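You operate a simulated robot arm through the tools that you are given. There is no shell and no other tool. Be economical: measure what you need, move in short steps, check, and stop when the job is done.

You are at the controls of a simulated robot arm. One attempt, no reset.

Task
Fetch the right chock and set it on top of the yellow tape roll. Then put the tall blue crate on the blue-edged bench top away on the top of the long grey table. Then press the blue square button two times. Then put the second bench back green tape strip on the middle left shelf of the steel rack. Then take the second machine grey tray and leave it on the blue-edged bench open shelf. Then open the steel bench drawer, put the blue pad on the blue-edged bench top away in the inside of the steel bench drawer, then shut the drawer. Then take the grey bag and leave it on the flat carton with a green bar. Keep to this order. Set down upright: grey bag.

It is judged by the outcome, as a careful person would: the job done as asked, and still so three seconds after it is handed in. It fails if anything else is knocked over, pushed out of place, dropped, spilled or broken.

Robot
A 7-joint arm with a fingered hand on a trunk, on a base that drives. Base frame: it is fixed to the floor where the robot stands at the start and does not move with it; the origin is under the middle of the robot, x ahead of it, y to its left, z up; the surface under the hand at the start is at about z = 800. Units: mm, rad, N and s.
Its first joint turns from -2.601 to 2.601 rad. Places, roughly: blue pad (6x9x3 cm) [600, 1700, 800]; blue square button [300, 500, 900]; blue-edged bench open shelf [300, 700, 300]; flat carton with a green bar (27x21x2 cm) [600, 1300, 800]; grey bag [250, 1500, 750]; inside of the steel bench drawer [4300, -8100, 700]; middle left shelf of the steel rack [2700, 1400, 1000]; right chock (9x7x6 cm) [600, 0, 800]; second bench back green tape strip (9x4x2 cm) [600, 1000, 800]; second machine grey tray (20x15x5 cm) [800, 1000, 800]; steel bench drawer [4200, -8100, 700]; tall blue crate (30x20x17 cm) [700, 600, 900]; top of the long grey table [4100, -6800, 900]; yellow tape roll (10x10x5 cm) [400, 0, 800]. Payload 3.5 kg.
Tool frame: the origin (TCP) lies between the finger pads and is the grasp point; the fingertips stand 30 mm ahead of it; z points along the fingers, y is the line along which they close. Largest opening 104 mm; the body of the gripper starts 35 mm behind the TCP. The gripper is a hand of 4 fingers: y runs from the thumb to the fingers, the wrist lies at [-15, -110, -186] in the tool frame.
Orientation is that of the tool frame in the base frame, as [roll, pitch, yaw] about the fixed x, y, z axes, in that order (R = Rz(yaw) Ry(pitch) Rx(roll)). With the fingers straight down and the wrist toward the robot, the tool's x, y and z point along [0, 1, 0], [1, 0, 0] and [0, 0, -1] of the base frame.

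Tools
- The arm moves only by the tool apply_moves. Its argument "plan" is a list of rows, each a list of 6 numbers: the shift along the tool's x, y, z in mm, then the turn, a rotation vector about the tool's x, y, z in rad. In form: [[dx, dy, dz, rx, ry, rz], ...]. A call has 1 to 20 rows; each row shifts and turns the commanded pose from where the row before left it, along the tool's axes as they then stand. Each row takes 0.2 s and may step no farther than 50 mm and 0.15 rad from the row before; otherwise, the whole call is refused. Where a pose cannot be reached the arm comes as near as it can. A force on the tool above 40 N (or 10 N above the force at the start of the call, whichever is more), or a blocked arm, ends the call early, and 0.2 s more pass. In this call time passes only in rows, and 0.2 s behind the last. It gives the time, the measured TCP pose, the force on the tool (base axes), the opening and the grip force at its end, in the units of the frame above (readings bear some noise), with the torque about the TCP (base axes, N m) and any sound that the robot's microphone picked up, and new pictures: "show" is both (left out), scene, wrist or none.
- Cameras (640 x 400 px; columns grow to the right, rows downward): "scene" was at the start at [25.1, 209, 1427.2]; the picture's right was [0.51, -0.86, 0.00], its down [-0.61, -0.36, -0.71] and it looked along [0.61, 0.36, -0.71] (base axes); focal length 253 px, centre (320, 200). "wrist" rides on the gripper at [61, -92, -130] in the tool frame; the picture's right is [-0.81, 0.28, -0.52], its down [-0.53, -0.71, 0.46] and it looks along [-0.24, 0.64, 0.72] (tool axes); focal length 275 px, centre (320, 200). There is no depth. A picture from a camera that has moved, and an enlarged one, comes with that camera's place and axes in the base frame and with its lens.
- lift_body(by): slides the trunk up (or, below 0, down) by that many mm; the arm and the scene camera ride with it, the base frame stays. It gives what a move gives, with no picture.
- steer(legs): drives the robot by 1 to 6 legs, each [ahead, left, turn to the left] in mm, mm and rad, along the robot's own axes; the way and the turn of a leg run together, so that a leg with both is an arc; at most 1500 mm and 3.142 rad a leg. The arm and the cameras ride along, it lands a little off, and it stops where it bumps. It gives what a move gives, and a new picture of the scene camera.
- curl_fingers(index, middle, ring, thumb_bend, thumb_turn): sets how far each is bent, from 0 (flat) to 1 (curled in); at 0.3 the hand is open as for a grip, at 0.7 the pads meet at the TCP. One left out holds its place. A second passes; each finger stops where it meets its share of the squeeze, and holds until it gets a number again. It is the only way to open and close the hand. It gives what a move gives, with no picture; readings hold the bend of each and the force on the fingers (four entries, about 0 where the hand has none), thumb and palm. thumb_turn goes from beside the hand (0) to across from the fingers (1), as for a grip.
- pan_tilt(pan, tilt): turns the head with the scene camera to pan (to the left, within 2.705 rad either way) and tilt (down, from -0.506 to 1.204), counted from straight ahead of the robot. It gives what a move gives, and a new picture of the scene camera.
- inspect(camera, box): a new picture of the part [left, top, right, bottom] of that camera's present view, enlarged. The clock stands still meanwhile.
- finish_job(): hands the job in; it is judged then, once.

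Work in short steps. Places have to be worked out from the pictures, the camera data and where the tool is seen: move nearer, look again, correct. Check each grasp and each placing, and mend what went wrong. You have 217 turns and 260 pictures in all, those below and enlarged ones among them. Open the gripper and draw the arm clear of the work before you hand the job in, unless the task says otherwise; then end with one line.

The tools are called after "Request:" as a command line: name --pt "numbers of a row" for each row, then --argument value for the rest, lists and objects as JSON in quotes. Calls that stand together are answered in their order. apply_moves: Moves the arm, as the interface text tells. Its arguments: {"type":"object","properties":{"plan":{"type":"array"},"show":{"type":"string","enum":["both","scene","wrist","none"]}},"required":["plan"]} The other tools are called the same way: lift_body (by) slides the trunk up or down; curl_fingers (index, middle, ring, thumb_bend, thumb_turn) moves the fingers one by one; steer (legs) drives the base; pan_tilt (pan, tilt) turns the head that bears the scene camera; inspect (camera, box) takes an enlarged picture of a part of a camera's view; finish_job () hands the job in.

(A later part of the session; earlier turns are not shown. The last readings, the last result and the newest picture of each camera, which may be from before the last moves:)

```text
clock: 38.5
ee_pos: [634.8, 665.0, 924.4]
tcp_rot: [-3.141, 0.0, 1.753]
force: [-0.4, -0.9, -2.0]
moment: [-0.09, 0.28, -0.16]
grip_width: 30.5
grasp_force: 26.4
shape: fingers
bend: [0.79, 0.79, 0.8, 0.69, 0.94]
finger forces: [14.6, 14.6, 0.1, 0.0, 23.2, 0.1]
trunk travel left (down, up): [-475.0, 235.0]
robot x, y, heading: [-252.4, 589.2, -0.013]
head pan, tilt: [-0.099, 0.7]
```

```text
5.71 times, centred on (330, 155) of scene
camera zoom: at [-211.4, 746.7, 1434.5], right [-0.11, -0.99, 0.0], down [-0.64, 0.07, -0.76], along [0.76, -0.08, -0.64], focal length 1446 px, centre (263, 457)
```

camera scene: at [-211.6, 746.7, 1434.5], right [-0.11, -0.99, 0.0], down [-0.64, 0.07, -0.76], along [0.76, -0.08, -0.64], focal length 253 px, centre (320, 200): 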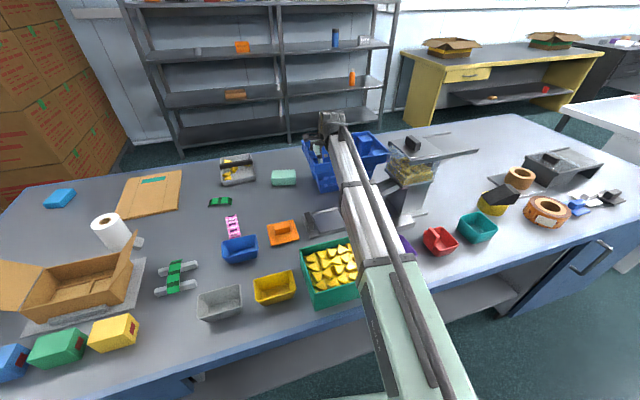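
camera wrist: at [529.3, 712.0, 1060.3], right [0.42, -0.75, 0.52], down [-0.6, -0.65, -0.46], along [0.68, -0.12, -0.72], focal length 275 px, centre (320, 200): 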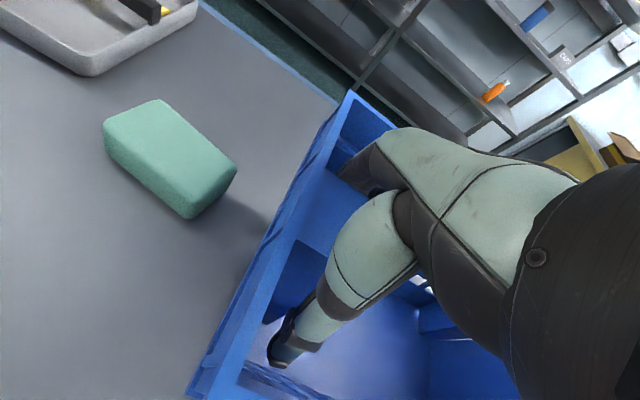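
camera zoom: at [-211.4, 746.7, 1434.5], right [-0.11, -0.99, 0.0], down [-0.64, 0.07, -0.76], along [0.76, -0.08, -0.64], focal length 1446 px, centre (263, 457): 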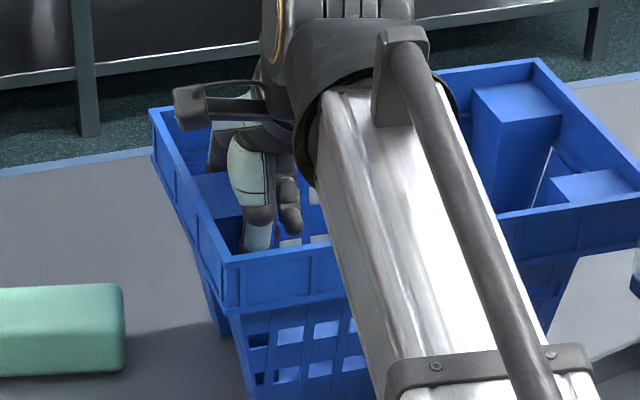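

Index, middle and thumb hold the tapered post, which is wider above and so self-locking. I'll test-lift 20 mm.

Request:
apply_moves --pt "0 0 -10 0 0 0" --pt "0 0 -10 0 0 0"

```text
clock: 39.1
ee_pos: [634.3, 664.7, 946.1]
tcp_rot: [3.141, -0.001, 1.752]
force: [0.1, 0.6, -4.0]
moment: [0.19, 0.13, 0.0]
grip_width: 29.6
grasp_force: 25.9
shape: fingers
bend: [0.79, 0.79, 0.8, 0.69, 0.95]
finger forces: [12.2, 17.3, 0.0, 0.0, 22.6, 0.0]
trunk travel left (down, up): [-475.0, 235.0]
robot x, y, heading: [-254.1, 589.1, -0.011]
head pan, tilt: [-0.099, 0.7]
camera scene: at [-211.2, 746.7, 1434.5], right [-0.11, -0.99, 0.0], down [-0.64, 0.07, -0.76], along [0.76, -0.08, -0.64], focal length 253 px, centre (320, 200)
camera wrist: at [532.2, 708.1, 1075.0], right [0.42, -0.75, 0.52], down [-0.61, -0.65, -0.46], along [0.68, -0.12, -0.72], focal length 275 px, centre (320, 200)
```

scene: 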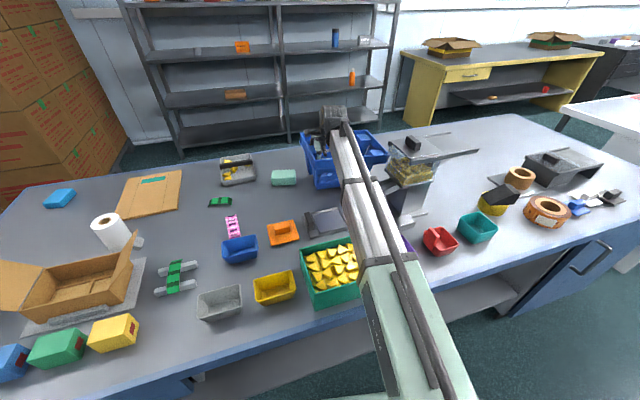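
wrist: 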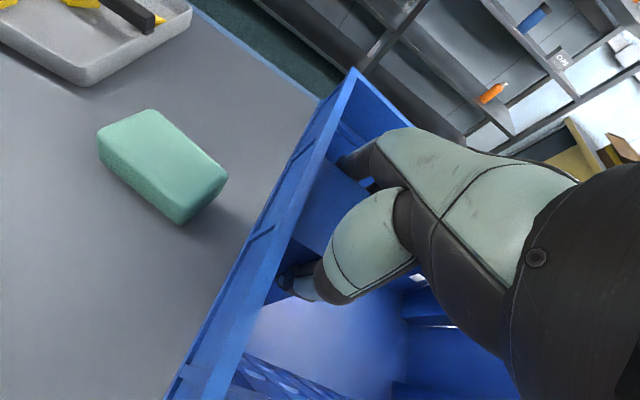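

Request:
apply_moves --pt "0 0 -20 0 0 0" --pt "0 0 -20 0 0 0" --show "none"

Request:
inspect --camera "scene" --box '[280, 110, 408, 200]'

```text
clock: 39.7
ee_pos: [633.8, 665.8, 985.3]
tcp_rot: [3.141, 0.0, 1.752]
force: [-0.3, 0.6, -3.5]
moment: [0.21, 0.11, 0.04]
grip_width: 28.4
grasp_force: 24.0
shape: fingers
bend: [0.79, 0.8, 0.8, 0.69, 0.95]
finger forces: [10.1, 14.9, 0.0, 0.0, 22.9, 0.1]
trunk travel left (down, up): [-475.0, 235.0]
robot x, y, heading: [-252.1, 588.9, -0.008]
head pan, tilt: [-0.099, 0.7]
```

```text
4.44 times, centred on (344, 155) of scene
camera zoom: at [-211.3, 746.7, 1434.5], right [-0.11, -0.99, 0.0], down [-0.64, 0.07, -0.76], along [0.76, -0.08, -0.64], focal length 1124 px, centre (213, 400)
```

zoom: 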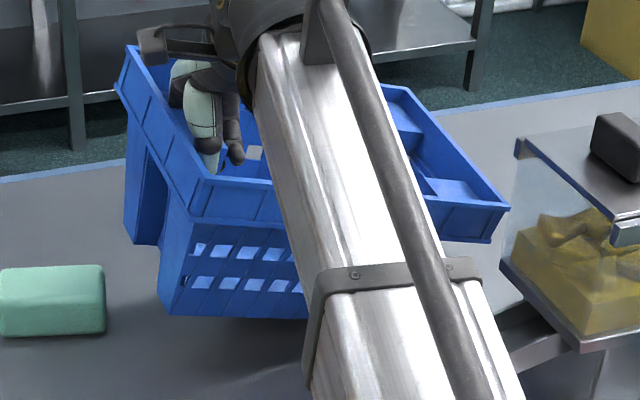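

The far end stays on the bench and the post pivots in the grip. I'll set it back down and regrip across post and end wall, a thicker pinch of about 52 mm along the crate's long axis.

Request:
apply_moves --pt "0 0 20 0 0 0" --pt "0 0 20 0 0 0" --pt "0 0 15 0 0 0" --pt "0 0 5 0 0 0" --show "none"

Request:
inspect --camera "scene" --box '[280, 110, 408, 200]'

```text
clock: 40.7
ee_pos: [635.0, 662.4, 926.9]
tcp_rot: [3.141, 0.0, 1.752]
force: [-0.7, 0.9, -0.9]
moment: [-0.09, 0.24, -0.08]
grip_width: 28.5
grasp_force: 19.0
shape: fingers
bend: [0.79, 0.79, 0.8, 0.72, 0.95]
finger forces: [14.5, 5.5, 0.0, 0.0, 17.9, 0.1]
trunk travel left (down, up): [-475.0, 235.0]
robot x, y, heading: [-251.6, 586.9, -0.008]
head pan, tilt: [-0.099, 0.7]
```

```text
4.44 times, centred on (344, 155) of scene
camera zoom: at [-211.4, 746.8, 1434.5], right [-0.11, -0.99, 0.0], down [-0.64, 0.07, -0.76], along [0.76, -0.08, -0.64], focal length 1124 px, centre (213, 400)
```

zoom: 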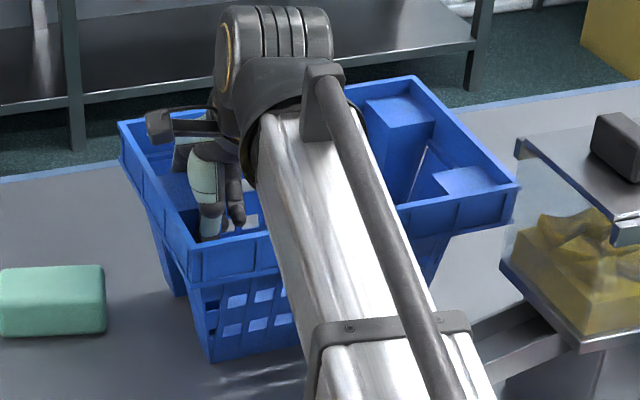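

The crate is down (it shifted only a little). I'll open, rise clear and rotate the hand about 90° so the thumb goes outside the end wall.

Request:
curl_fingers --index 0.3 --middle 0.3 --ring 0.3 --thumb_bend 0.3

Request:
apply_moves --pt "0 0 -30 0 0 0" --pt "0 0 -50 0 0 0" --pt "0 0 -50 0 0 0" --pt "0 0 -50 0 0 0" --pt "0 0 -20 0 0 0" --pt "0 0 0 0 0 0.145" --pt "0 0 0 0 0 0.145" --pt "0 0 0 0 0 0.145" --pt "0 0 0 0 0 0.145" --pt "0 0 0 0 0 0.145" --pt "0 0 0 0 0 0.145" --pt "0 0 0 0 0 0.145" --pt "0 0 0 0 0 0.145" --pt "0 0 0 0 0 0.145" --pt "0 0 0 0 0 0.145" --pt "0 0 0 0 0 0.13"

```text
clock: 41.7
ee_pos: [634.4, 661.3, 925.3]
tcp_rot: [-3.141, -0.001, 1.753]
force: [0.5, 0.2, 0.5]
moment: [0.01, -0.03, 0.04]
grip_width: 102.6
grasp_force: 0.0
shape: fingers
bend: [0.3, 0.3, 0.3, 0.3, 0.98]
finger forces: [0.1, 0.1, 0.0, 0.0, 0.0, 0.0]
trunk travel left (down, up): [-475.0, 235.0]
robot x, y, heading: [-251.6, 590.7, -0.009]
head pan, tilt: [-0.099, 0.7]
```

```text
clock: 45.1
ee_pos: [622.1, 661.1, 1121.3]
tcp_rot: [3.141, -0.002, 0.17]
force: [-0.6, 0.3, -0.6]
moment: [-0.01, -0.01, 0.0]
grip_width: 102.8
grasp_force: 0.1
shape: fingers
bend: [0.3, 0.3, 0.3, 0.3, 0.98]
finger forces: [0.1, 0.0, 0.0, 0.1, 0.1, 0.0]
out of reach, approached as far as the arm can: row 16
trunk travel left (down, up): [-475.0, 235.0]
robot x, y, heading: [-251.7, 587.9, -0.011]
head pan, tilt: [-0.099, 0.7]
camera scene: at [-211.6, 746.7, 1434.5], right [-0.11, -0.99, 0.0], down [-0.64, 0.07, -0.76], along [0.76, -0.08, -0.64], focal length 253 px, centre (320, 200)
camera wrist: at [667.0, 762.7, 1251.0], right [-0.75, -0.41, 0.52], down [-0.65, 0.61, -0.46], along [-0.13, -0.68, -0.72], focal length 275 px, centre (320, 200)
```

scene: 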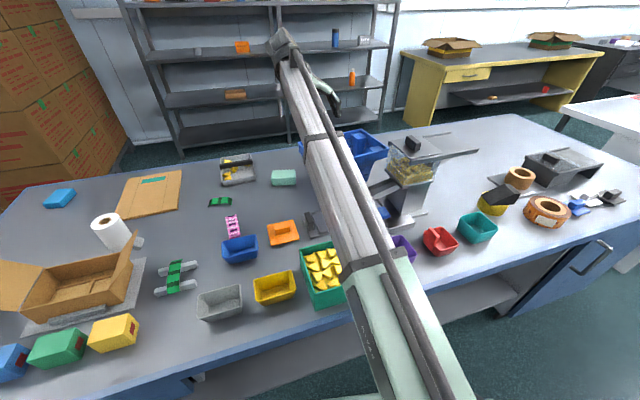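
wrist: 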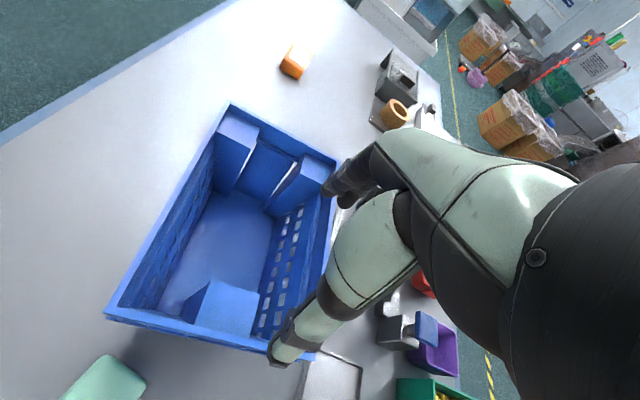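

The crate has yawed to about 19.5°; its left end centre is now about (618, 705). The arm is near its reach limit, so I'll drive forward 120 mm, turn the hand to yaw 0.34 and re-look.

Request:
steer --legs '[[120, 0, 0]]'

Request:
apply_moves --pt "-40 0 0 0 0 -0.085" --pt "-40 0 0 0 0 -0.085" --pt "-30 -20 0 0 0 0"

```text
clock: 46.4
ee_pos: [744.5, 660.4, 1120.4]
tcp_rot: [-3.14, -0.002, 0.173]
force: [0.0, 0.3, -0.2]
moment: [-0.02, 0.0, 0.0]
grip_width: 102.8
grasp_force: 0.1
shape: fingers
bend: [0.3, 0.3, 0.3, 0.3, 0.98]
finger forces: [0.0, 0.0, 0.1, 0.0, 0.0, 0.0]
trunk travel left (down, up): [-475.0, 235.0]
robot x, y, heading: [-130.4, 591.0, -0.01]
head pan, tilt: [-0.099, 0.7]
camera scene: at [-90.6, 745.8, 1434.5], right [-0.11, -0.99, 0.0], down [-0.64, 0.07, -0.76], along [0.76, -0.08, -0.64], focal length 253 px, centre (320, 200)
```

scene: 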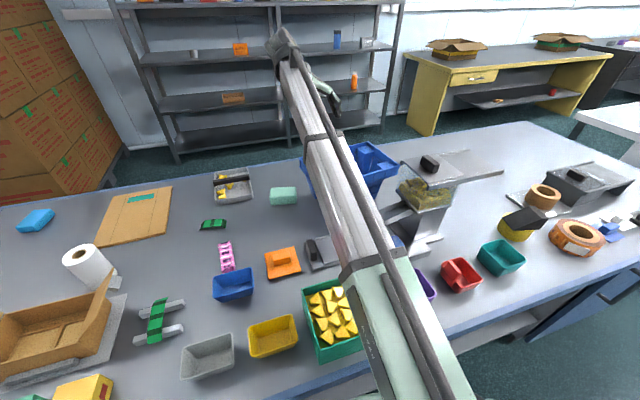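

```text
clock: 47.2
ee_pos: [630.6, 650.2, 1119.2]
tcp_rot: [-3.141, -0.001, 0.345]
force: [0.4, -0.4, -0.6]
moment: [0.0, 0.0, 0.01]
grip_width: 102.7
grasp_force: 0.0
shape: fingers
bend: [0.3, 0.3, 0.3, 0.3, 0.98]
finger forces: [0.1, 0.0, 0.0, 0.0, 0.1, 0.0]
trunk travel left (down, up): [-475.0, 235.0]
robot x, y, heading: [-132.4, 588.1, -0.01]
head pan, tilt: [-0.099, 0.7]
camera scene: at [-91.2, 745.6, 1434.5], right [-0.11, -0.99, 0.0], down [-0.64, 0.07, -0.77], along [0.76, -0.08, -0.64], focal length 253 px, centre (320, 200)
camera wrist: at [656.9, 759.2, 1249.1], right [-0.67, -0.53, 0.52], down [-0.74, 0.49, -0.46], along [-0.01, -0.69, -0.72], focal length 275 px, centre (320, 200)
```

scene: 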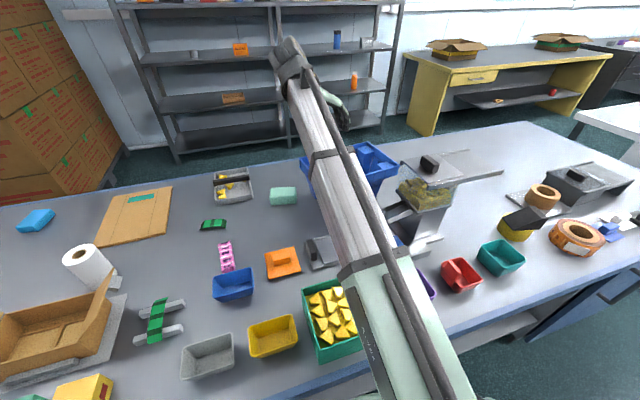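
wrist: 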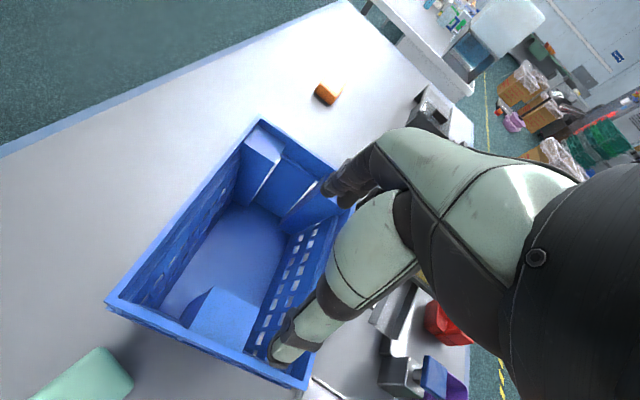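

The readings agree: grip centre (628, 683), yaw 0.345. I'll move over it and descend.

Request:
apply_moves --pt "9.3 -31.7 0 0 0 0" --pt "0 0 50 0 0 0" --pt "0 0 50 0 0 0" --pt "0 0 40 0 0 0"

```text
clock: 48.2
ee_pos: [628.2, 684.7, 982.4]
tcp_rot: [3.14, -0.002, 0.345]
force: [-0.3, -0.9, 0.1]
moment: [0.01, -0.03, -0.03]
grip_width: 102.7
grasp_force: 0.1
shape: fingers
bend: [0.3, 0.3, 0.3, 0.3, 0.98]
finger forces: [0.0, 0.0, 0.0, 0.0, 0.1, 0.0]
trunk travel left (down, up): [-475.0, 235.0]
robot x, y, heading: [-134.2, 585.1, -0.01]
head pan, tilt: [-0.099, 0.7]
camera scene: at [-91.1, 745.7, 1434.6], right [-0.11, -0.99, 0.0], down [-0.64, 0.07, -0.76], along [0.76, -0.08, -0.64], focal length 253 px, centre (320, 200)
camera wrist: at [653.9, 791.2, 1111.6], right [-0.67, -0.53, 0.52], down [-0.74, 0.49, -0.46], along [-0.01, -0.69, -0.72], focal length 275 px, centre (320, 200)
```

scene: 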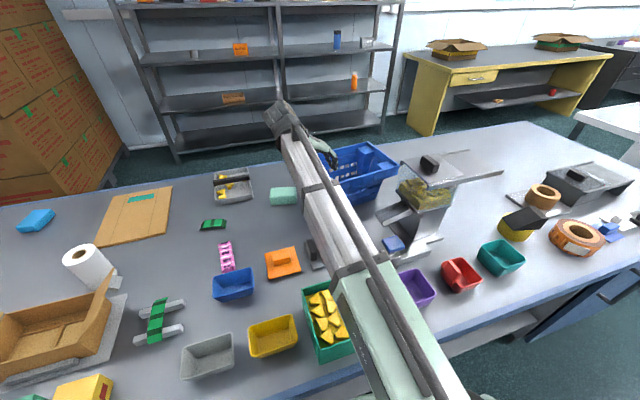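
wrist: 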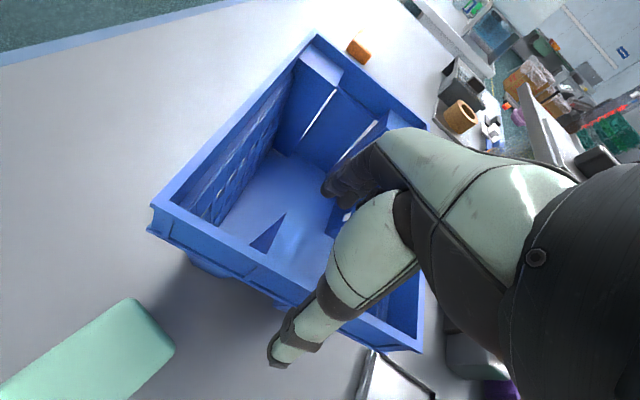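

The thumb is outside the wall and the fingers are inside. I'll descend to about 942.

Request:
apply_moves --pt "0 0 20 0 0 0" --pt "0 0 12 0 0 0" --pt "0 0 6 0 0 0" --show "wrist"

```text
clock: 49.0
ee_pos: [630.0, 685.0, 942.9]
tcp_rot: [-3.141, -0.002, 0.343]
force: [-0.4, -0.8, -0.8]
moment: [-0.02, -0.01, -0.01]
grip_width: 103.0
grasp_force: 0.1
shape: fingers
bend: [0.3, 0.3, 0.3, 0.3, 0.98]
finger forces: [0.1, 0.1, 0.0, 0.1, 0.0, 0.0]
trunk travel left (down, up): [-475.0, 235.0]
robot x, y, heading: [-130.1, 588.0, -0.009]
head pan, tilt: [-0.099, 0.7]
camera wrist: at [654.6, 791.5, 1072.7], right [-0.67, -0.53, 0.52], down [-0.74, 0.49, -0.46], along [-0.01, -0.69, -0.72], focal length 275 px, centre (320, 200)
```

wrist: 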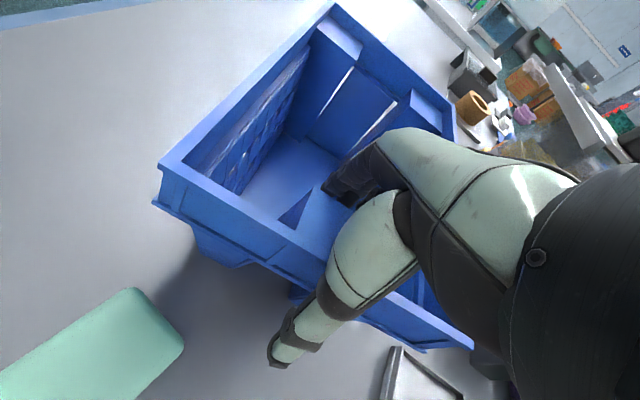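

Good placement; closing.

Request:
curl_fingers --index 0.8 --middle 0.8 --ring 0.8 --thumb_bend 0.8

Request:
inspect --camera "wrist" --box '[140, 80, 500, 380]'

```text
clock: 50.0
ee_pos: [628.2, 683.6, 942.9]
tcp_rot: [-3.141, -0.002, 0.344]
force: [0.1, -0.5, -0.4]
moment: [-0.27, -0.09, 0.16]
grip_width: 49.1
grasp_force: 23.5
shape: fingers
bend: [0.54, 0.58, 0.57, 0.53, 0.95]
finger forces: [9.2, 7.9, 7.9, 0.0, 23.3, 0.1]
trunk travel left (down, up): [-475.0, 235.0]
robot x, y, heading: [-136.8, 587.3, -0.012]
head pan, tilt: [-0.099, 0.7]
```

```text
1.33 times, centred on (320, 230) of wrist
camera zoom: at [654.8, 791.4, 1072.7], right [-0.67, -0.53, 0.52], down [-0.74, 0.49, -0.46], along [-0.01, -0.69, -0.72], focal length 367 px, centre (320, 160)
```

zoom: 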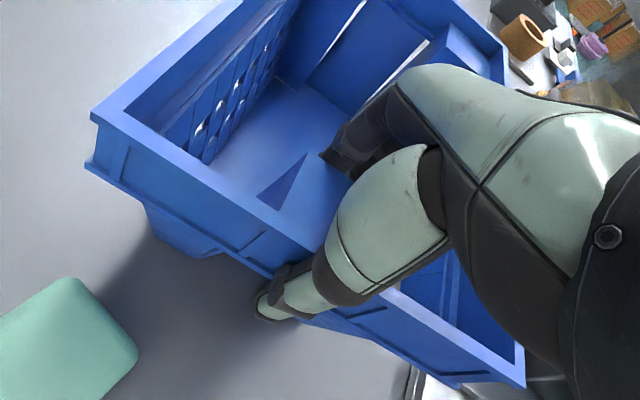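

All fingers and thumb are engaged with width 49. Test lift.

Request:
apply_moves --pt "0 0 -10 0 0 0" --pt "0 0 -15 0 0 0" --pt "0 0 -20 0 0 0"

Request:
inspect --camera "scene" --box '[270, 110, 420, 210]'

```text
clock: 50.8
ee_pos: [628.7, 684.7, 988.5]
tcp_rot: [-3.141, -0.003, 0.346]
force: [-0.2, -0.3, -5.5]
moment: [0.55, 0.14, 0.0]
grip_width: 48.3
grasp_force: 21.2
shape: fingers
bend: [0.55, 0.6, 0.59, 0.53, 0.94]
finger forces: [8.6, 9.3, 5.7, 0.0, 18.9, 0.0]
trunk travel left (down, up): [-475.0, 235.0]
robot x, y, heading: [-130.5, 589.5, -0.007]
head pan, tilt: [-0.099, 0.7]
camera scene: at [-90.6, 745.7, 1434.5], right [-0.11, -0.99, 0.0], down [-0.64, 0.07, -0.76], along [0.76, -0.08, -0.64], focal length 253 px, centre (320, 200)
camera wrist: at [654.9, 791.9, 1117.6], right [-0.67, -0.53, 0.52], down [-0.74, 0.49, -0.46], along [-0.01, -0.69, -0.72], focal length 275 px, centre (320, 200)
```

scene: 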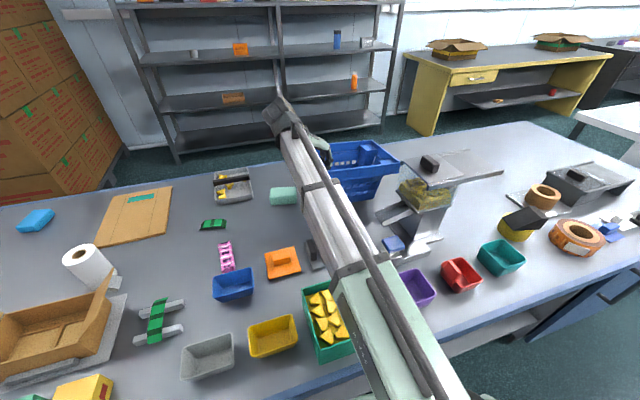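
wrist: 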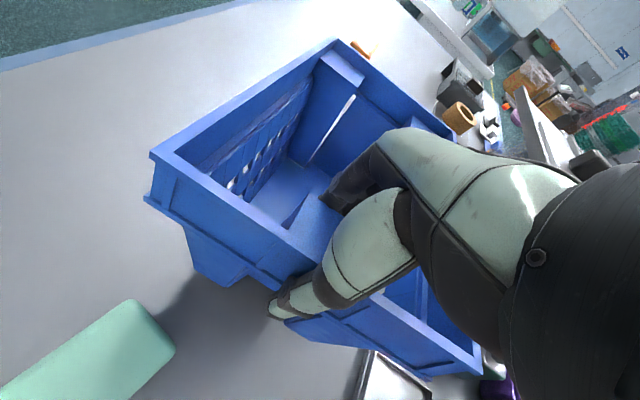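

```text
4.00 times, centred on (345, 160) of scene
camera zoom: at [-90.6, 745.7, 1434.5], right [-0.11, -0.99, 0.0], down [-0.64, 0.07, -0.76], along [0.76, -0.08, -0.64], focal length 1012 px, centre (220, 360)
```

zoom: 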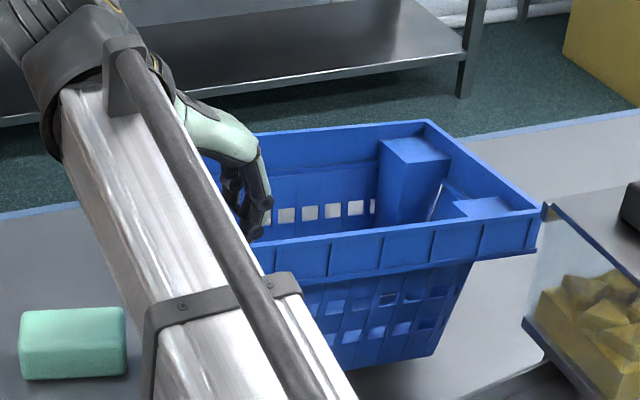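

The crate lifts level and steady. I'll raise the trunk fully so it clears the dispenser.

Request:
lift_body --by 225

Request:
apply_moves --pt "0 0 -20 0 0 0" --pt "0 0 -20 0 0 0" --pt "0 0 -20 0 0 0" --pt "0 0 -20 0 0 0"

```text
clock: 53.1
ee_pos: [628.8, 684.8, 1212.3]
tcp_rot: [3.141, -0.001, 0.344]
force: [-0.3, -0.2, -4.8]
moment: [0.54, 0.11, 0.02]
grip_width: 48.5
grasp_force: 21.2
shape: fingers
bend: [0.55, 0.6, 0.59, 0.53, 0.94]
finger forces: [8.6, 9.3, 5.8, 0.0, 18.9, 0.0]
trunk travel left (down, up): [-700.0, 10.0]
robot x, y, heading: [-130.8, 587.7, -0.008]
head pan, tilt: [-0.099, 0.7]
```

```text
clock: 54.1
ee_pos: [629.1, 683.1, 1292.0]
tcp_rot: [3.142, 0.0, 0.341]
force: [0.1, -1.2, -4.4]
moment: [0.56, 0.12, -0.02]
grip_width: 48.5
grasp_force: 21.7
shape: fingers
bend: [0.55, 0.6, 0.59, 0.53, 0.94]
finger forces: [8.8, 9.3, 5.6, 0.0, 18.9, 0.0]
trunk travel left (down, up): [-700.0, 10.0]
robot x, y, heading: [-134.2, 587.6, -0.011]
head pan, tilt: [-0.099, 0.7]
camera scene: at [-90.6, 745.7, 1659.5], right [-0.11, -0.99, 0.0], down [-0.64, 0.07, -0.76], along [0.76, -0.08, -0.64], focal length 253 px, centre (320, 200)
camera wrist: at [654.6, 789.8, 1421.6], right [-0.67, -0.53, 0.52], down [-0.74, 0.49, -0.46], along [-0.01, -0.69, -0.72], focal length 275 px, centre (320, 200)
```

scene: 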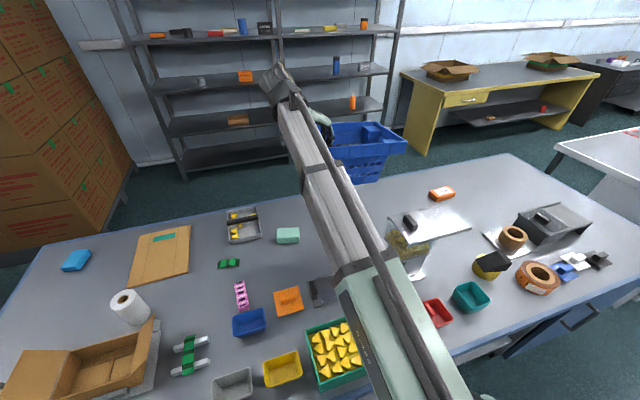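
wrist: 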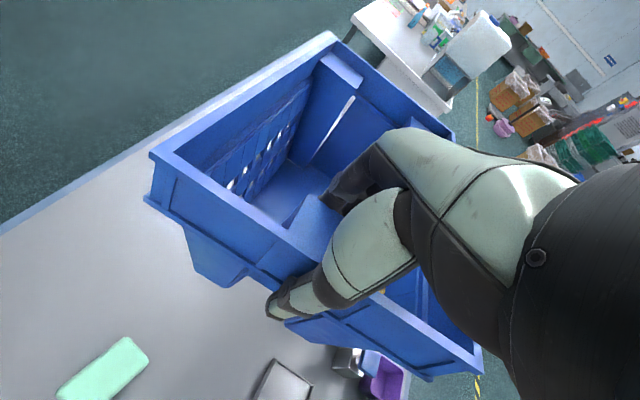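

Holding steady. I'll back out into the aisle by 850 mm, then turn right to face down the aisle (heading ≈ −1.38).

Request:
steer --legs '[[-850, 0, 0], [0, 0, -1.37]]'

Request:
pan_tilt --pan 0.0 --tilt 0.3

```text
clock: 62.0
ee_pos: [-726.0, -131.8, 1291.4]
tcp_rot: [3.141, -0.002, -1.034]
force: [1.2, 0.3, -4.0]
moment: [0.23, -0.53, 0.02]
grip_width: 48.5
grasp_force: 20.3
shape: fingers
bend: [0.55, 0.6, 0.59, 0.53, 0.94]
finger forces: [8.4, 8.7, 5.3, 0.1, 17.7, 0.1]
trunk travel left (down, up): [-700.0, 10.0]
robot x, y, heading: [-963.5, 597.2, -1.389]
head pan, tilt: [-0.099, 0.7]
camera scene: at [-799.7, 584.4, 1659.5], right [-1.0, -0.08, 0.0], down [-0.05, 0.64, -0.76], along [0.06, -0.76, -0.64], focal length 253 px, centre (320, 200)
```

scene: 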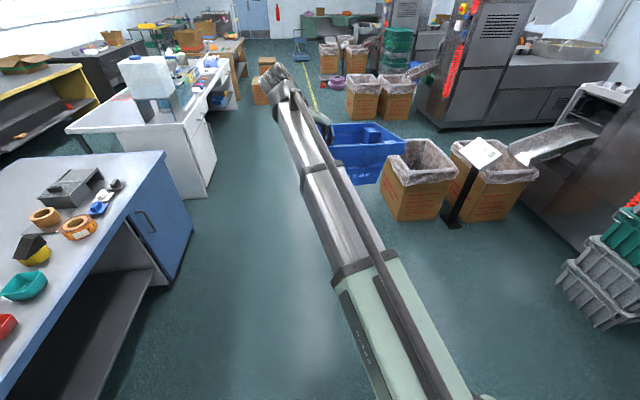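

```text
clock: 62.8
ee_pos: [-726.6, -132.9, 1292.1]
tcp_rot: [-3.142, -0.002, -1.034]
force: [-0.5, -0.4, -5.6]
moment: [0.21, -0.48, 0.0]
grip_width: 48.5
grasp_force: 20.5
shape: fingers
bend: [0.55, 0.6, 0.59, 0.53, 0.94]
finger forces: [8.7, 8.7, 5.3, 0.0, 17.7, 0.1]
trunk travel left (down, up): [-700.0, 10.0]
robot x, y, heading: [-961.9, 598.1, -1.383]
head pan, tilt: [0.0, 0.3]
camera scene: at [-789.7, 577.3, 1695.5], right [-0.98, -0.18, 0.0], down [-0.05, 0.29, -0.95], along [0.17, -0.94, -0.3], focal length 253 px, centre (320, 200)
```

scene: 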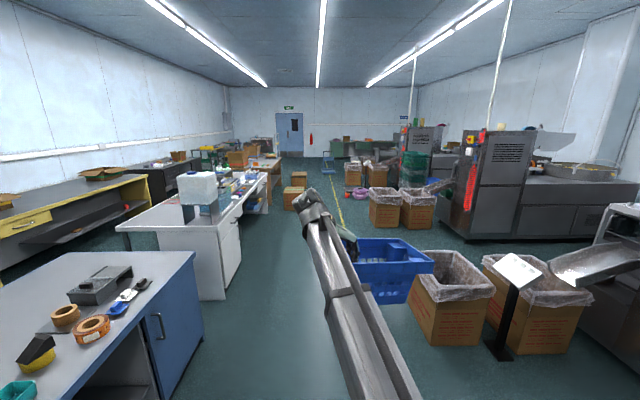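

The crate is stable. Driving 3 m down the aisle.

Request:
steer --legs '[[1500, 0, 0], [1500, 0, 0]]'

```text
clock: 77.4
ee_pos: [-114.6, -3089.2, 1291.8]
tcp_rot: [-3.141, -0.002, -1.004]
force: [0.0, -0.1, -4.1]
moment: [0.19, -0.52, -0.02]
grip_width: 48.4
grasp_force: 19.4
shape: fingers
bend: [0.55, 0.6, 0.6, 0.53, 0.94]
finger forces: [8.6, 8.8, 5.4, 0.0, 17.8, 0.0]
trunk travel left (down, up): [-700.0, 10.0]
robot x, y, heading: [-375.4, -2365.7, -1.356]
head pan, tilt: [0.0, 0.3]
camera scene: at [-200.5, -2381.7, 1695.6], right [-0.98, -0.21, 0.0], down [-0.06, 0.29, -0.96], along [0.2, -0.93, -0.3], focal length 253 px, centre (320, 200)
```

scene: 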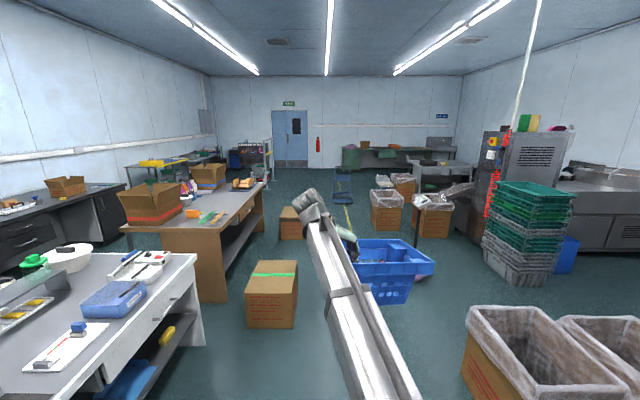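

The aisle is clear. The long table is ahead on the left, past the brown bench. I'll drive another 2.8 m.

Request:
steer --legs '[[1400, 0, 0], [1400, 0, 0]]'

Request:
pan_tilt --pan 0.7 --tilt 0.35

```text
clock: 90.6
ee_pos: [473.2, -5758.5, 1290.6]
tcp_rot: [3.14, 0.001, -1.021]
force: [-0.1, 0.3, -4.8]
moment: [0.21, -0.45, 0.02]
grip_width: 48.5
grasp_force: 20.2
shape: fingers
bend: [0.55, 0.6, 0.6, 0.53, 0.94]
finger forces: [8.6, 8.7, 5.2, 0.1, 17.9, 0.0]
trunk travel left (down, up): [-700.0, 10.0]
robot x, y, heading: [224.9, -5033.3, -1.374]
head pan, tilt: [0.0, 0.3]
camera scene: at [400.4, -5050.3, 1695.6], right [-0.98, -0.2, 0.0], down [-0.06, 0.29, -0.96], along [0.19, -0.94, -0.3], focal length 253 px, centre (320, 200)
```

scene: 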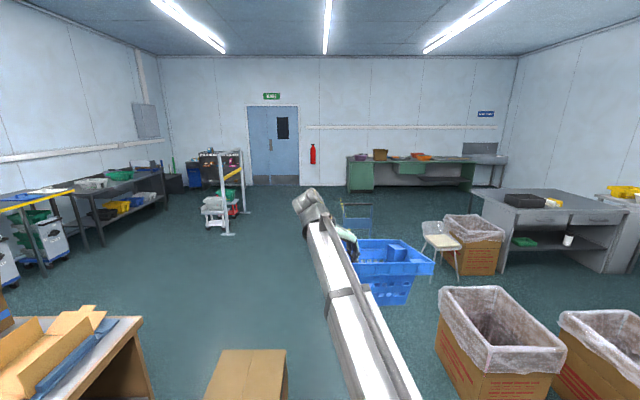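

```text
clock: 91.7
ee_pos: [472.5, -5758.1, 1290.7]
tcp_rot: [3.141, -0.001, -1.02]
force: [0.4, 0.5, -4.5]
moment: [0.22, -0.49, -0.03]
grip_width: 48.7
grasp_force: 20.3
shape: fingers
bend: [0.55, 0.6, 0.6, 0.53, 0.94]
finger forces: [8.7, 8.8, 5.1, 0.0, 17.9, 0.1]
trunk travel left (down, up): [-700.0, 10.0]
robot x, y, heading: [220.7, -5032.4, -1.373]
head pan, tilt: [0.7, 0.351]
camera scene: at [454.7, -5016.6, 1690.9], right [-0.62, -0.78, 0.0], down [-0.27, 0.21, -0.94], along [0.73, -0.59, -0.34], focal length 253 px, centre (320, 200)
```

scene: 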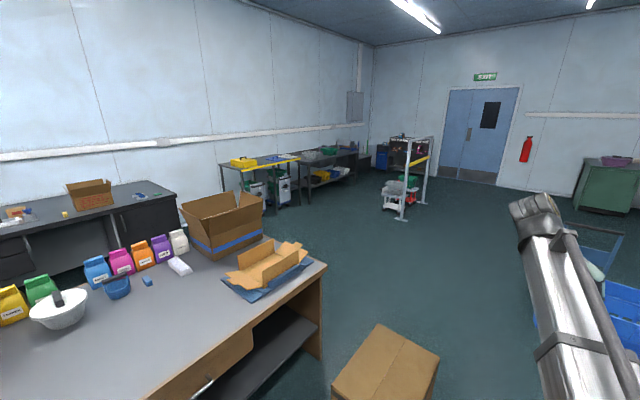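

Request:
inspect --camera "scene" --box '[200, 130, 440, 230]'

```text
2.67 times, centred on (320, 180) of scene
camera zoom: at [454.7, -5016.6, 1690.9], right [-0.62, -0.78, 0.0], down [-0.27, 0.21, -0.94], along [0.73, -0.59, -0.34], focal length 675 px, centre (320, 253)
```

zoom: 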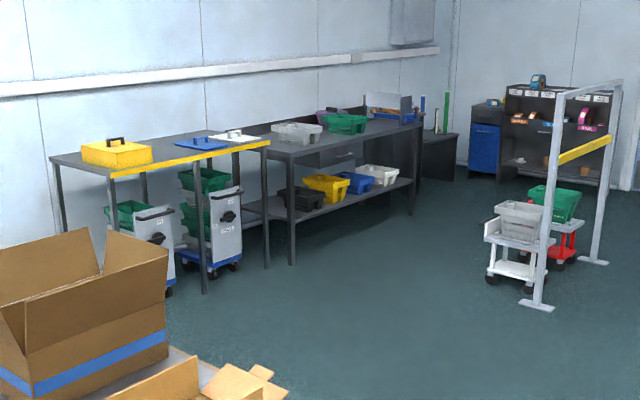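

Table 1 (grey with a yellow front edge, x≈3700–4300, y≈−6200 to −7450) matches the "long grey table" place. I'll go down past the box, then turn left to face it.

Request:
steer --legs '[[0, 0, -0.12], [1350, 0, 0], [550, 0, 0], [0, 0, 1.7]]'

Request:
pan_tilt --pan 0.0 --tilt 0.4

```text
clock: 105.8
ee_pos: [1112.6, -6669.5, 1291.1]
tcp_rot: [3.141, -0.003, 0.552]
force: [0.1, 0.5, -5.1]
moment: [0.52, 0.23, 0.0]
grip_width: 48.3
grasp_force: 20.2
shape: fingers
bend: [0.55, 0.6, 0.6, 0.53, 0.94]
finger forces: [8.7, 8.8, 4.8, 0.1, 18.0, 0.0]
trunk travel left (down, up): [-700.0, 10.0]
robot x, y, heading: [390.3, -6922.5, 0.199]
head pan, tilt: [0.7, 0.351]
camera scene: at [369.0, -6692.3, 1690.9], right [0.78, -0.62, 0.0], down [-0.21, -0.27, -0.94], along [0.58, 0.74, -0.34], focal length 253 px, centre (320, 200)
```

scene: 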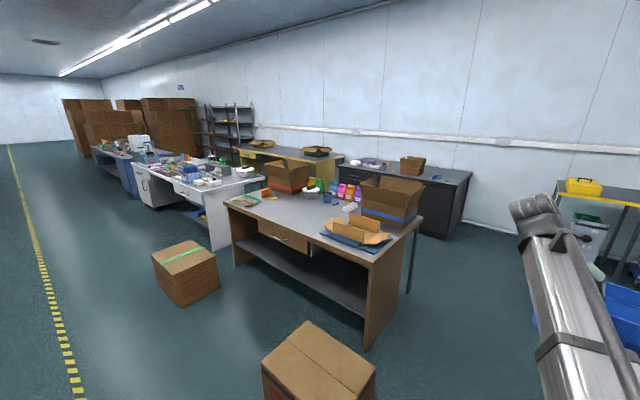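

```text
clock: 106.9
ee_pos: [1112.5, -6670.2, 1291.2]
tcp_rot: [-3.14, -0.002, 0.553]
force: [0.1, 0.5, -4.2]
moment: [0.52, 0.2, -0.02]
grip_width: 48.6
grasp_force: 19.9
shape: fingers
bend: [0.55, 0.6, 0.6, 0.53, 0.94]
finger forces: [8.8, 8.8, 4.9, 0.1, 18.1, 0.0]
trunk travel left (down, up): [-700.0, 10.0]
robot x, y, heading: [384.7, -6921.5, 0.199]
head pan, tilt: [0.0, 0.4]
camera scene: at [401.9, -6746.8, 1686.3], right [0.2, -0.98, 0.0], down [-0.38, -0.08, -0.92], along [0.9, 0.18, -0.39], focal length 253 px, centre (320, 200)
```

scene: 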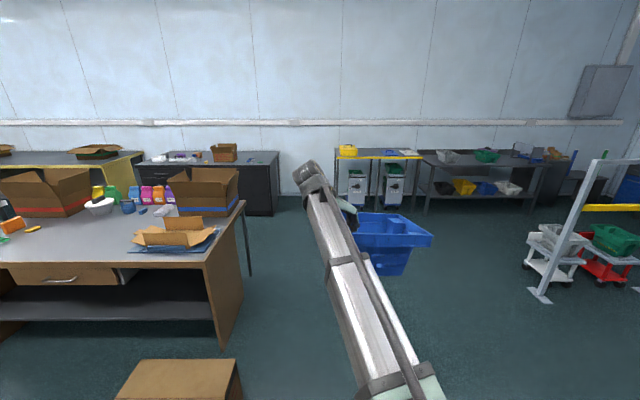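

Table 1 is straight ahead. I'll drive toward it, offset to the right, and stop about 1 m short.

Request:
steer --legs '[[1450, 0, 0], [850, -450, 0]]'

Request:
pan_tilt --pan 0.0 --tilt 0.6

```text
clock: 118.6
ee_pos: [3422.7, -6618.6, 1290.5]
tcp_rot: [-3.141, -0.001, 0.568]
force: [0.1, 0.2, -4.7]
moment: [0.49, 0.16, 0.0]
grip_width: 48.5
grasp_force: 20.5
shape: fingers
bend: [0.55, 0.6, 0.6, 0.53, 0.94]
finger forces: [8.8, 8.6, 5.0, 0.0, 18.3, 0.0]
trunk travel left (down, up): [-700.0, 10.0]
robot x, y, heading: [2702.3, -6880.9, 0.215]
head pan, tilt: [0.0, 0.4]
camera scene: at [2712.5, -6707.3, 1686.3], right [0.21, -0.98, 0.0], down [-0.38, -0.08, -0.92], along [0.9, 0.2, -0.39], focal length 253 px, centre (320, 200)
```

scene: 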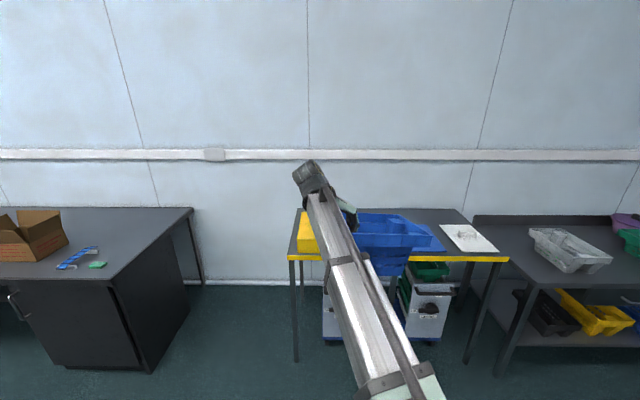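

```text
clock: 119.3
ee_pos: [3421.9, -6617.5, 1291.6]
tcp_rot: [-3.14, -0.002, 0.567]
force: [-1.0, 0.4, -4.9]
moment: [0.5, 0.24, -0.02]
grip_width: 48.4
grasp_force: 20.0
shape: fingers
bend: [0.55, 0.6, 0.6, 0.53, 0.94]
finger forces: [8.9, 8.7, 4.9, 0.1, 18.3, 0.1]
trunk travel left (down, up): [-700.0, 10.0]
robot x, y, heading: [2701.3, -6880.3, 0.216]
head pan, tilt: [0.0, 0.6]
camera scene: at [2707.9, -6708.1, 1668.2], right [0.21, -0.98, 0.0], down [-0.55, -0.12, -0.83], along [0.81, 0.18, -0.56], focal length 253 px, centre (320, 200)
```

scene: 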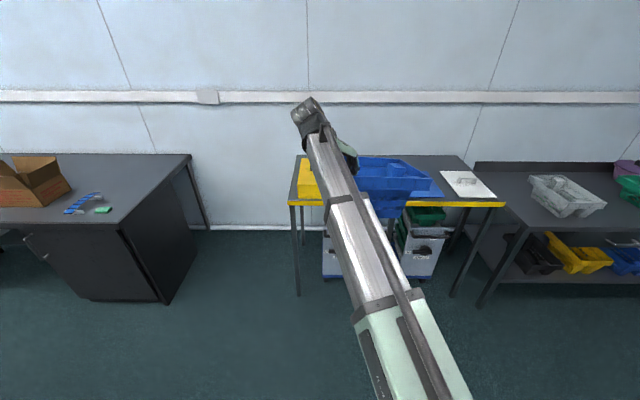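

The crate blocks my view of the table centre. I'll strafe left 450 mm to see what lies on the table.

Request:
steer --legs '[[0, 450, 0]]'

Request:
pan_tilt --pan -0.35 --tilt 0.55

```text
clock: 122.0
ee_pos: [3328.7, -6181.7, 1291.7]
tcp_rot: [-3.14, 0.0, 0.558]
force: [0.1, 1.6, -3.9]
moment: [0.46, 0.21, 0.01]
grip_width: 48.5
grasp_force: 19.8
shape: fingers
bend: [0.55, 0.6, 0.6, 0.53, 0.94]
finger forces: [8.9, 8.6, 4.9, 0.0, 18.4, 0.1]
trunk travel left (down, up): [-700.0, 10.0]
robot x, y, heading: [2606.3, -6440.9, 0.206]
head pan, tilt: [0.0, 0.6]
camera scene: at [2614.3, -6264.4, 1668.0], right [0.21, -0.98, 0.0], down [-0.55, -0.12, -0.82], along [0.81, 0.17, -0.57], focal length 253 px, centre (320, 200)
```

scene: 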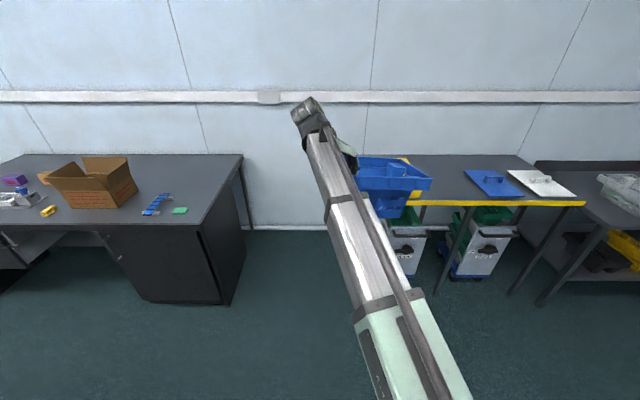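

```text
clock: 122.9
ee_pos: [3328.6, -6181.0, 1291.4]
tcp_rot: [-3.141, 0.0, 0.558]
force: [-0.6, -0.4, -4.4]
moment: [0.5, 0.18, -0.01]
grip_width: 48.6
grasp_force: 20.5
shape: fingers
bend: [0.55, 0.6, 0.6, 0.53, 0.94]
finger forces: [9.0, 8.7, 4.8, 0.0, 18.3, 0.0]
trunk travel left (down, up): [-700.0, 10.0]
robot x, y, heading: [2606.6, -6436.6, 0.206]
head pan, tilt: [-0.351, 0.55]
camera scene: at [2616.9, -6296.3, 1672.6], right [-0.14, -0.99, 0.0], down [-0.52, 0.07, -0.85], along [0.84, -0.12, -0.52], focal length 253 px, centre (320, 200)
```

scene: 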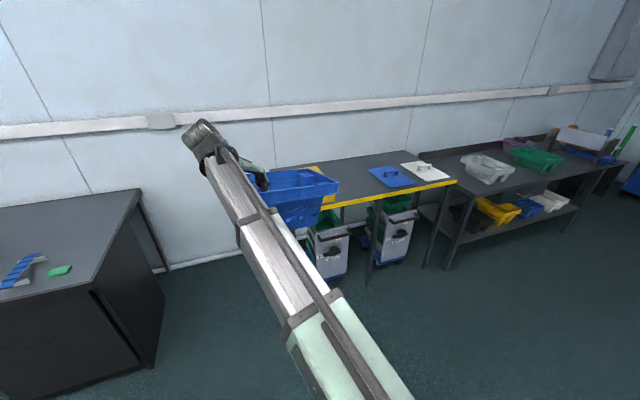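

Between the yellow box and the blue lid there's a gap of about 350 mm at y≈−6740. I'll place the crate lengthwise away from me, so I first rotate the hand to the wrist-toward-robot orientation in open space.

Request:
apply_moves --pt "0 0 0 0 0 -0.1" --pt "0 0 0 0 0 -0.1" --pt "0 0 0 0 0 -0.1" --pt "0 0 0 0 0 -0.1" --pt "0 0 0 0 0 -0.1" --pt "0 0 0 0 0 -0.1" --pt "0 0 0 0 0 -0.1" --pt "0 0 0 0 0 -0.1" --pt "0 0 0 0 0 -0.1" --pt "0 0 0 0 0 -0.1" --pt "0 0 0 0 0 -0.1" --pt "0 0 0 0 0 -0.1" --pt "0 0 0 0 0 -0.03" --show "none"

Request:
pan_tilt --pan 0.0 --tilt 0.55

```text
clock: 125.7
ee_pos: [3329.0, -6181.2, 1290.5]
tcp_rot: [3.139, 0.001, 1.792]
force: [-0.1, -0.6, -4.8]
moment: [-0.06, 0.55, -0.04]
grip_width: 48.8
grasp_force: 20.6
shape: fingers
bend: [0.55, 0.6, 0.6, 0.52, 0.94]
finger forces: [9.4, 8.0, 4.6, 0.0, 18.2, 0.0]
trunk travel left (down, up): [-700.0, 10.0]
robot x, y, heading: [2606.5, -6436.2, 0.206]
head pan, tilt: [-0.351, 0.55]
```

```text
clock: 126.5
ee_pos: [3330.3, -6182.5, 1291.7]
tcp_rot: [-3.14, 0.0, 1.786]
force: [-0.7, 1.0, -4.4]
moment: [-0.02, 0.52, -0.03]
grip_width: 48.7
grasp_force: 20.0
shape: fingers
bend: [0.55, 0.6, 0.6, 0.52, 0.94]
finger forces: [9.2, 8.1, 4.8, 0.1, 18.3, 0.1]
trunk travel left (down, up): [-700.0, 10.0]
robot x, y, heading: [2608.3, -6439.0, 0.206]
head pan, tilt: [0.0, 0.55]
camera scene: at [2616.0, -6265.1, 1672.6], right [0.2, -0.98, 0.0], down [-0.51, -0.11, -0.85], along [0.83, 0.17, -0.52], focal length 253 px, centre (320, 200)
```

scene: 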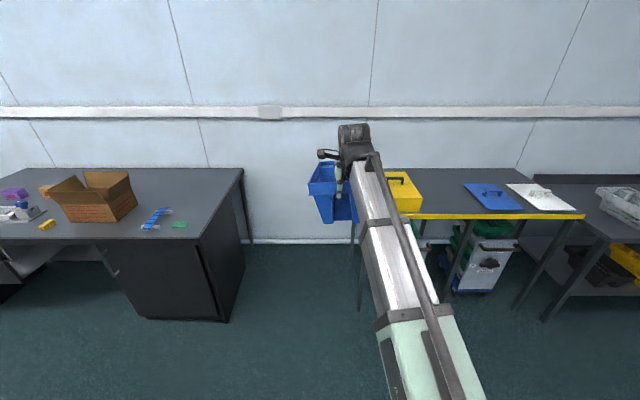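

Clear gap seen. I'll strafe right 685, then drive ahead 470, which puts the hand near (3928, −6757).

Request:
steer --legs '[[0, -685, 0], [470, 0, 0]]'

```text
clock: 132.7
ee_pos: [3928.5, -6813.6, 1290.3]
tcp_rot: [3.141, -0.001, 1.76]
force: [0.5, 1.5, -4.7]
moment: [-0.01, 0.55, 0.02]
grip_width: 48.5
grasp_force: 20.2
shape: fingers
bend: [0.55, 0.6, 0.6, 0.52, 0.94]
finger forces: [9.3, 8.1, 4.7, 0.0, 18.4, 0.0]
trunk travel left (down, up): [-700.0, 10.0]
robot x, y, heading: [3198.6, -7048.5, 0.174]
head pan, tilt: [0.0, 0.55]
camera scene: at [3213.7, -6876.9, 1672.6], right [0.18, -0.98, 0.0], down [-0.52, -0.09, -0.85], along [0.84, 0.15, -0.52], focal length 253 px, centre (320, 200)
```

scene: 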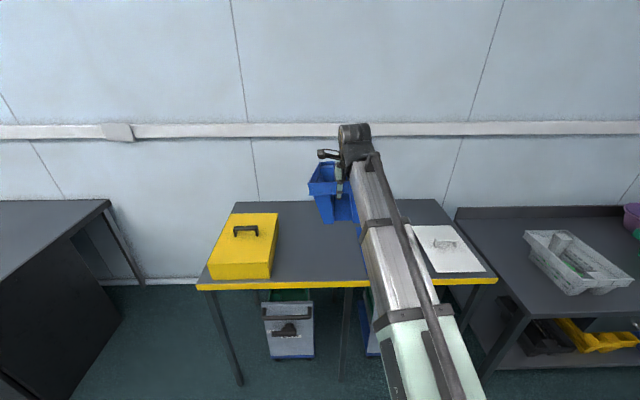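

Need 57 mm left. I'll shift, then lower to about 1120 and look.

Request:
apply_moves --pt "28 5.3 0 0 0 0" --pt "28 5.3 0 0 0 0" --pt "0 0 40 0 0 0" --pt "0 0 40 0 0 0" --pt "0 0 40 0 0 0" --pt "0 0 40 0 0 0"

```text
clock: 134.1
ee_pos: [3928.5, -6761.4, 1130.6]
tcp_rot: [-3.14, 0.001, 1.76]
force: [-0.6, -0.3, -4.4]
moment: [0.01, 0.39, -0.01]
grip_width: 48.6
grasp_force: 19.6
shape: fingers
bend: [0.55, 0.6, 0.6, 0.52, 0.94]
finger forces: [9.3, 7.4, 4.7, 0.0, 18.1, 0.0]
trunk travel left (down, up): [-700.0, 10.0]
robot x, y, heading: [3202.5, -7052.3, 0.175]
head pan, tilt: [0.0, 0.55]
camera scene: at [3213.1, -6876.9, 1672.6], right [0.18, -0.98, 0.0], down [-0.51, -0.09, -0.85], along [0.84, 0.15, -0.52], focal length 253 px, centre (320, 200)
camera wrist: at [3827.1, -6717.6, 1260.8], right [0.42, -0.74, 0.52], down [-0.6, -0.66, -0.46], along [0.68, -0.12, -0.72], focal length 275 px, centre (320, 200)
```

scene: 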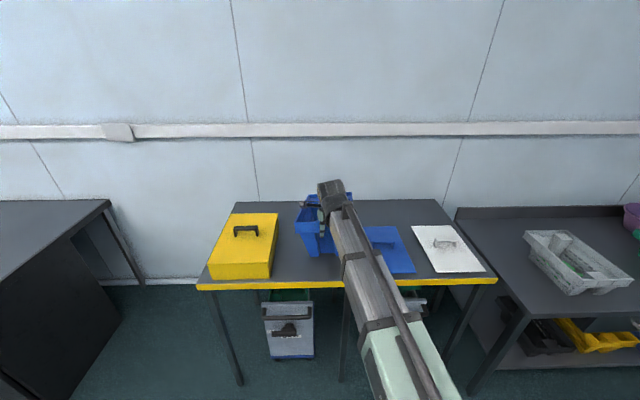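
wrist: 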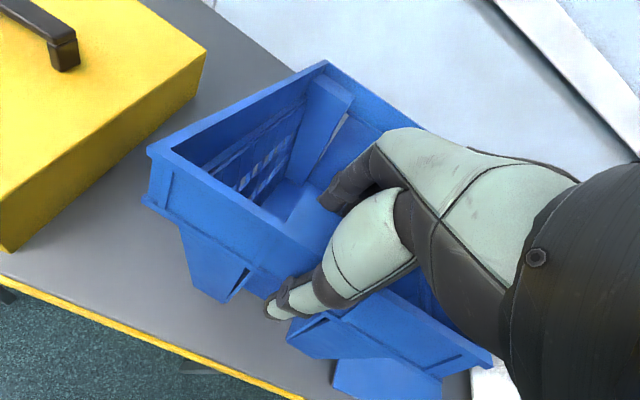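

The crate is centred in the gap. I'll go 30 mm deeper and lower slowly.

Request:
apply_moves --pt "0 30 0 0 0 0" --pt "0 0 25 0 0 0" --pt "0 0 25 0 0 0" --pt "0 0 15 0 0 0" --pt "0 0 8 0 0 0"

```text
clock: 135.3
ee_pos: [3958.4, -6751.3, 1057.0]
tcp_rot: [3.14, 0.0, 1.759]
force: [-0.3, 0.3, -0.1]
moment: [0.08, -0.27, -0.01]
grip_width: 48.9
grasp_force: 18.8
shape: fingers
bend: [0.55, 0.6, 0.61, 0.51, 0.94]
finger forces: [7.9, 5.7, 4.4, 0.0, 19.2, 0.0]
trunk travel left (down, up): [-700.0, 10.0]
robot x, y, heading: [3198.0, -7048.4, 0.178]
head pan, tilt: [0.0, 0.55]
camera scene: at [3212.0, -6877.3, 1672.7], right [0.18, -0.98, 0.0], down [-0.51, -0.09, -0.85], along [0.84, 0.15, -0.52], focal length 253 px, centre (320, 200)
camera wrist: at [3856.2, -6708.8, 1187.2], right [0.42, -0.74, 0.52], down [-0.6, -0.66, -0.46], along [0.68, -0.12, -0.72], focal length 275 px, centre (320, 200)
```

scene: 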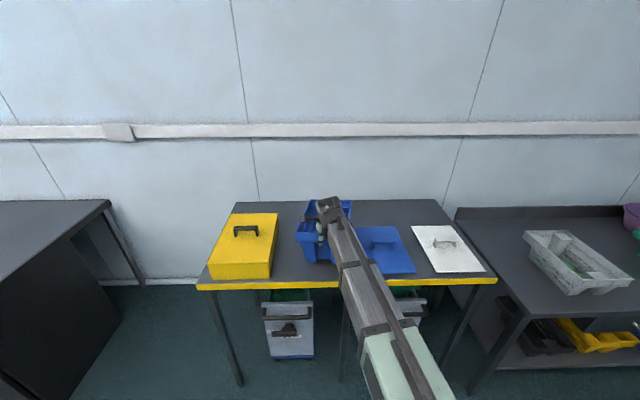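
wrist: 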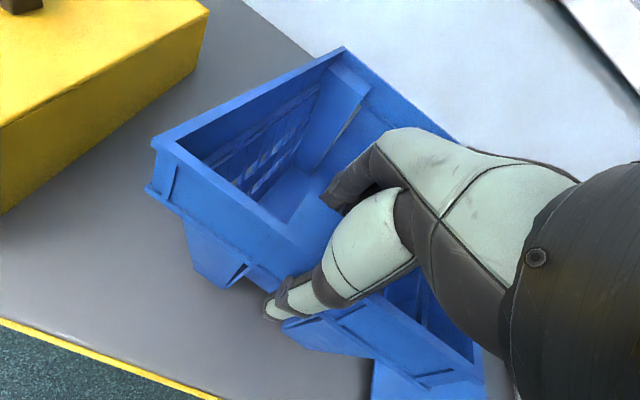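

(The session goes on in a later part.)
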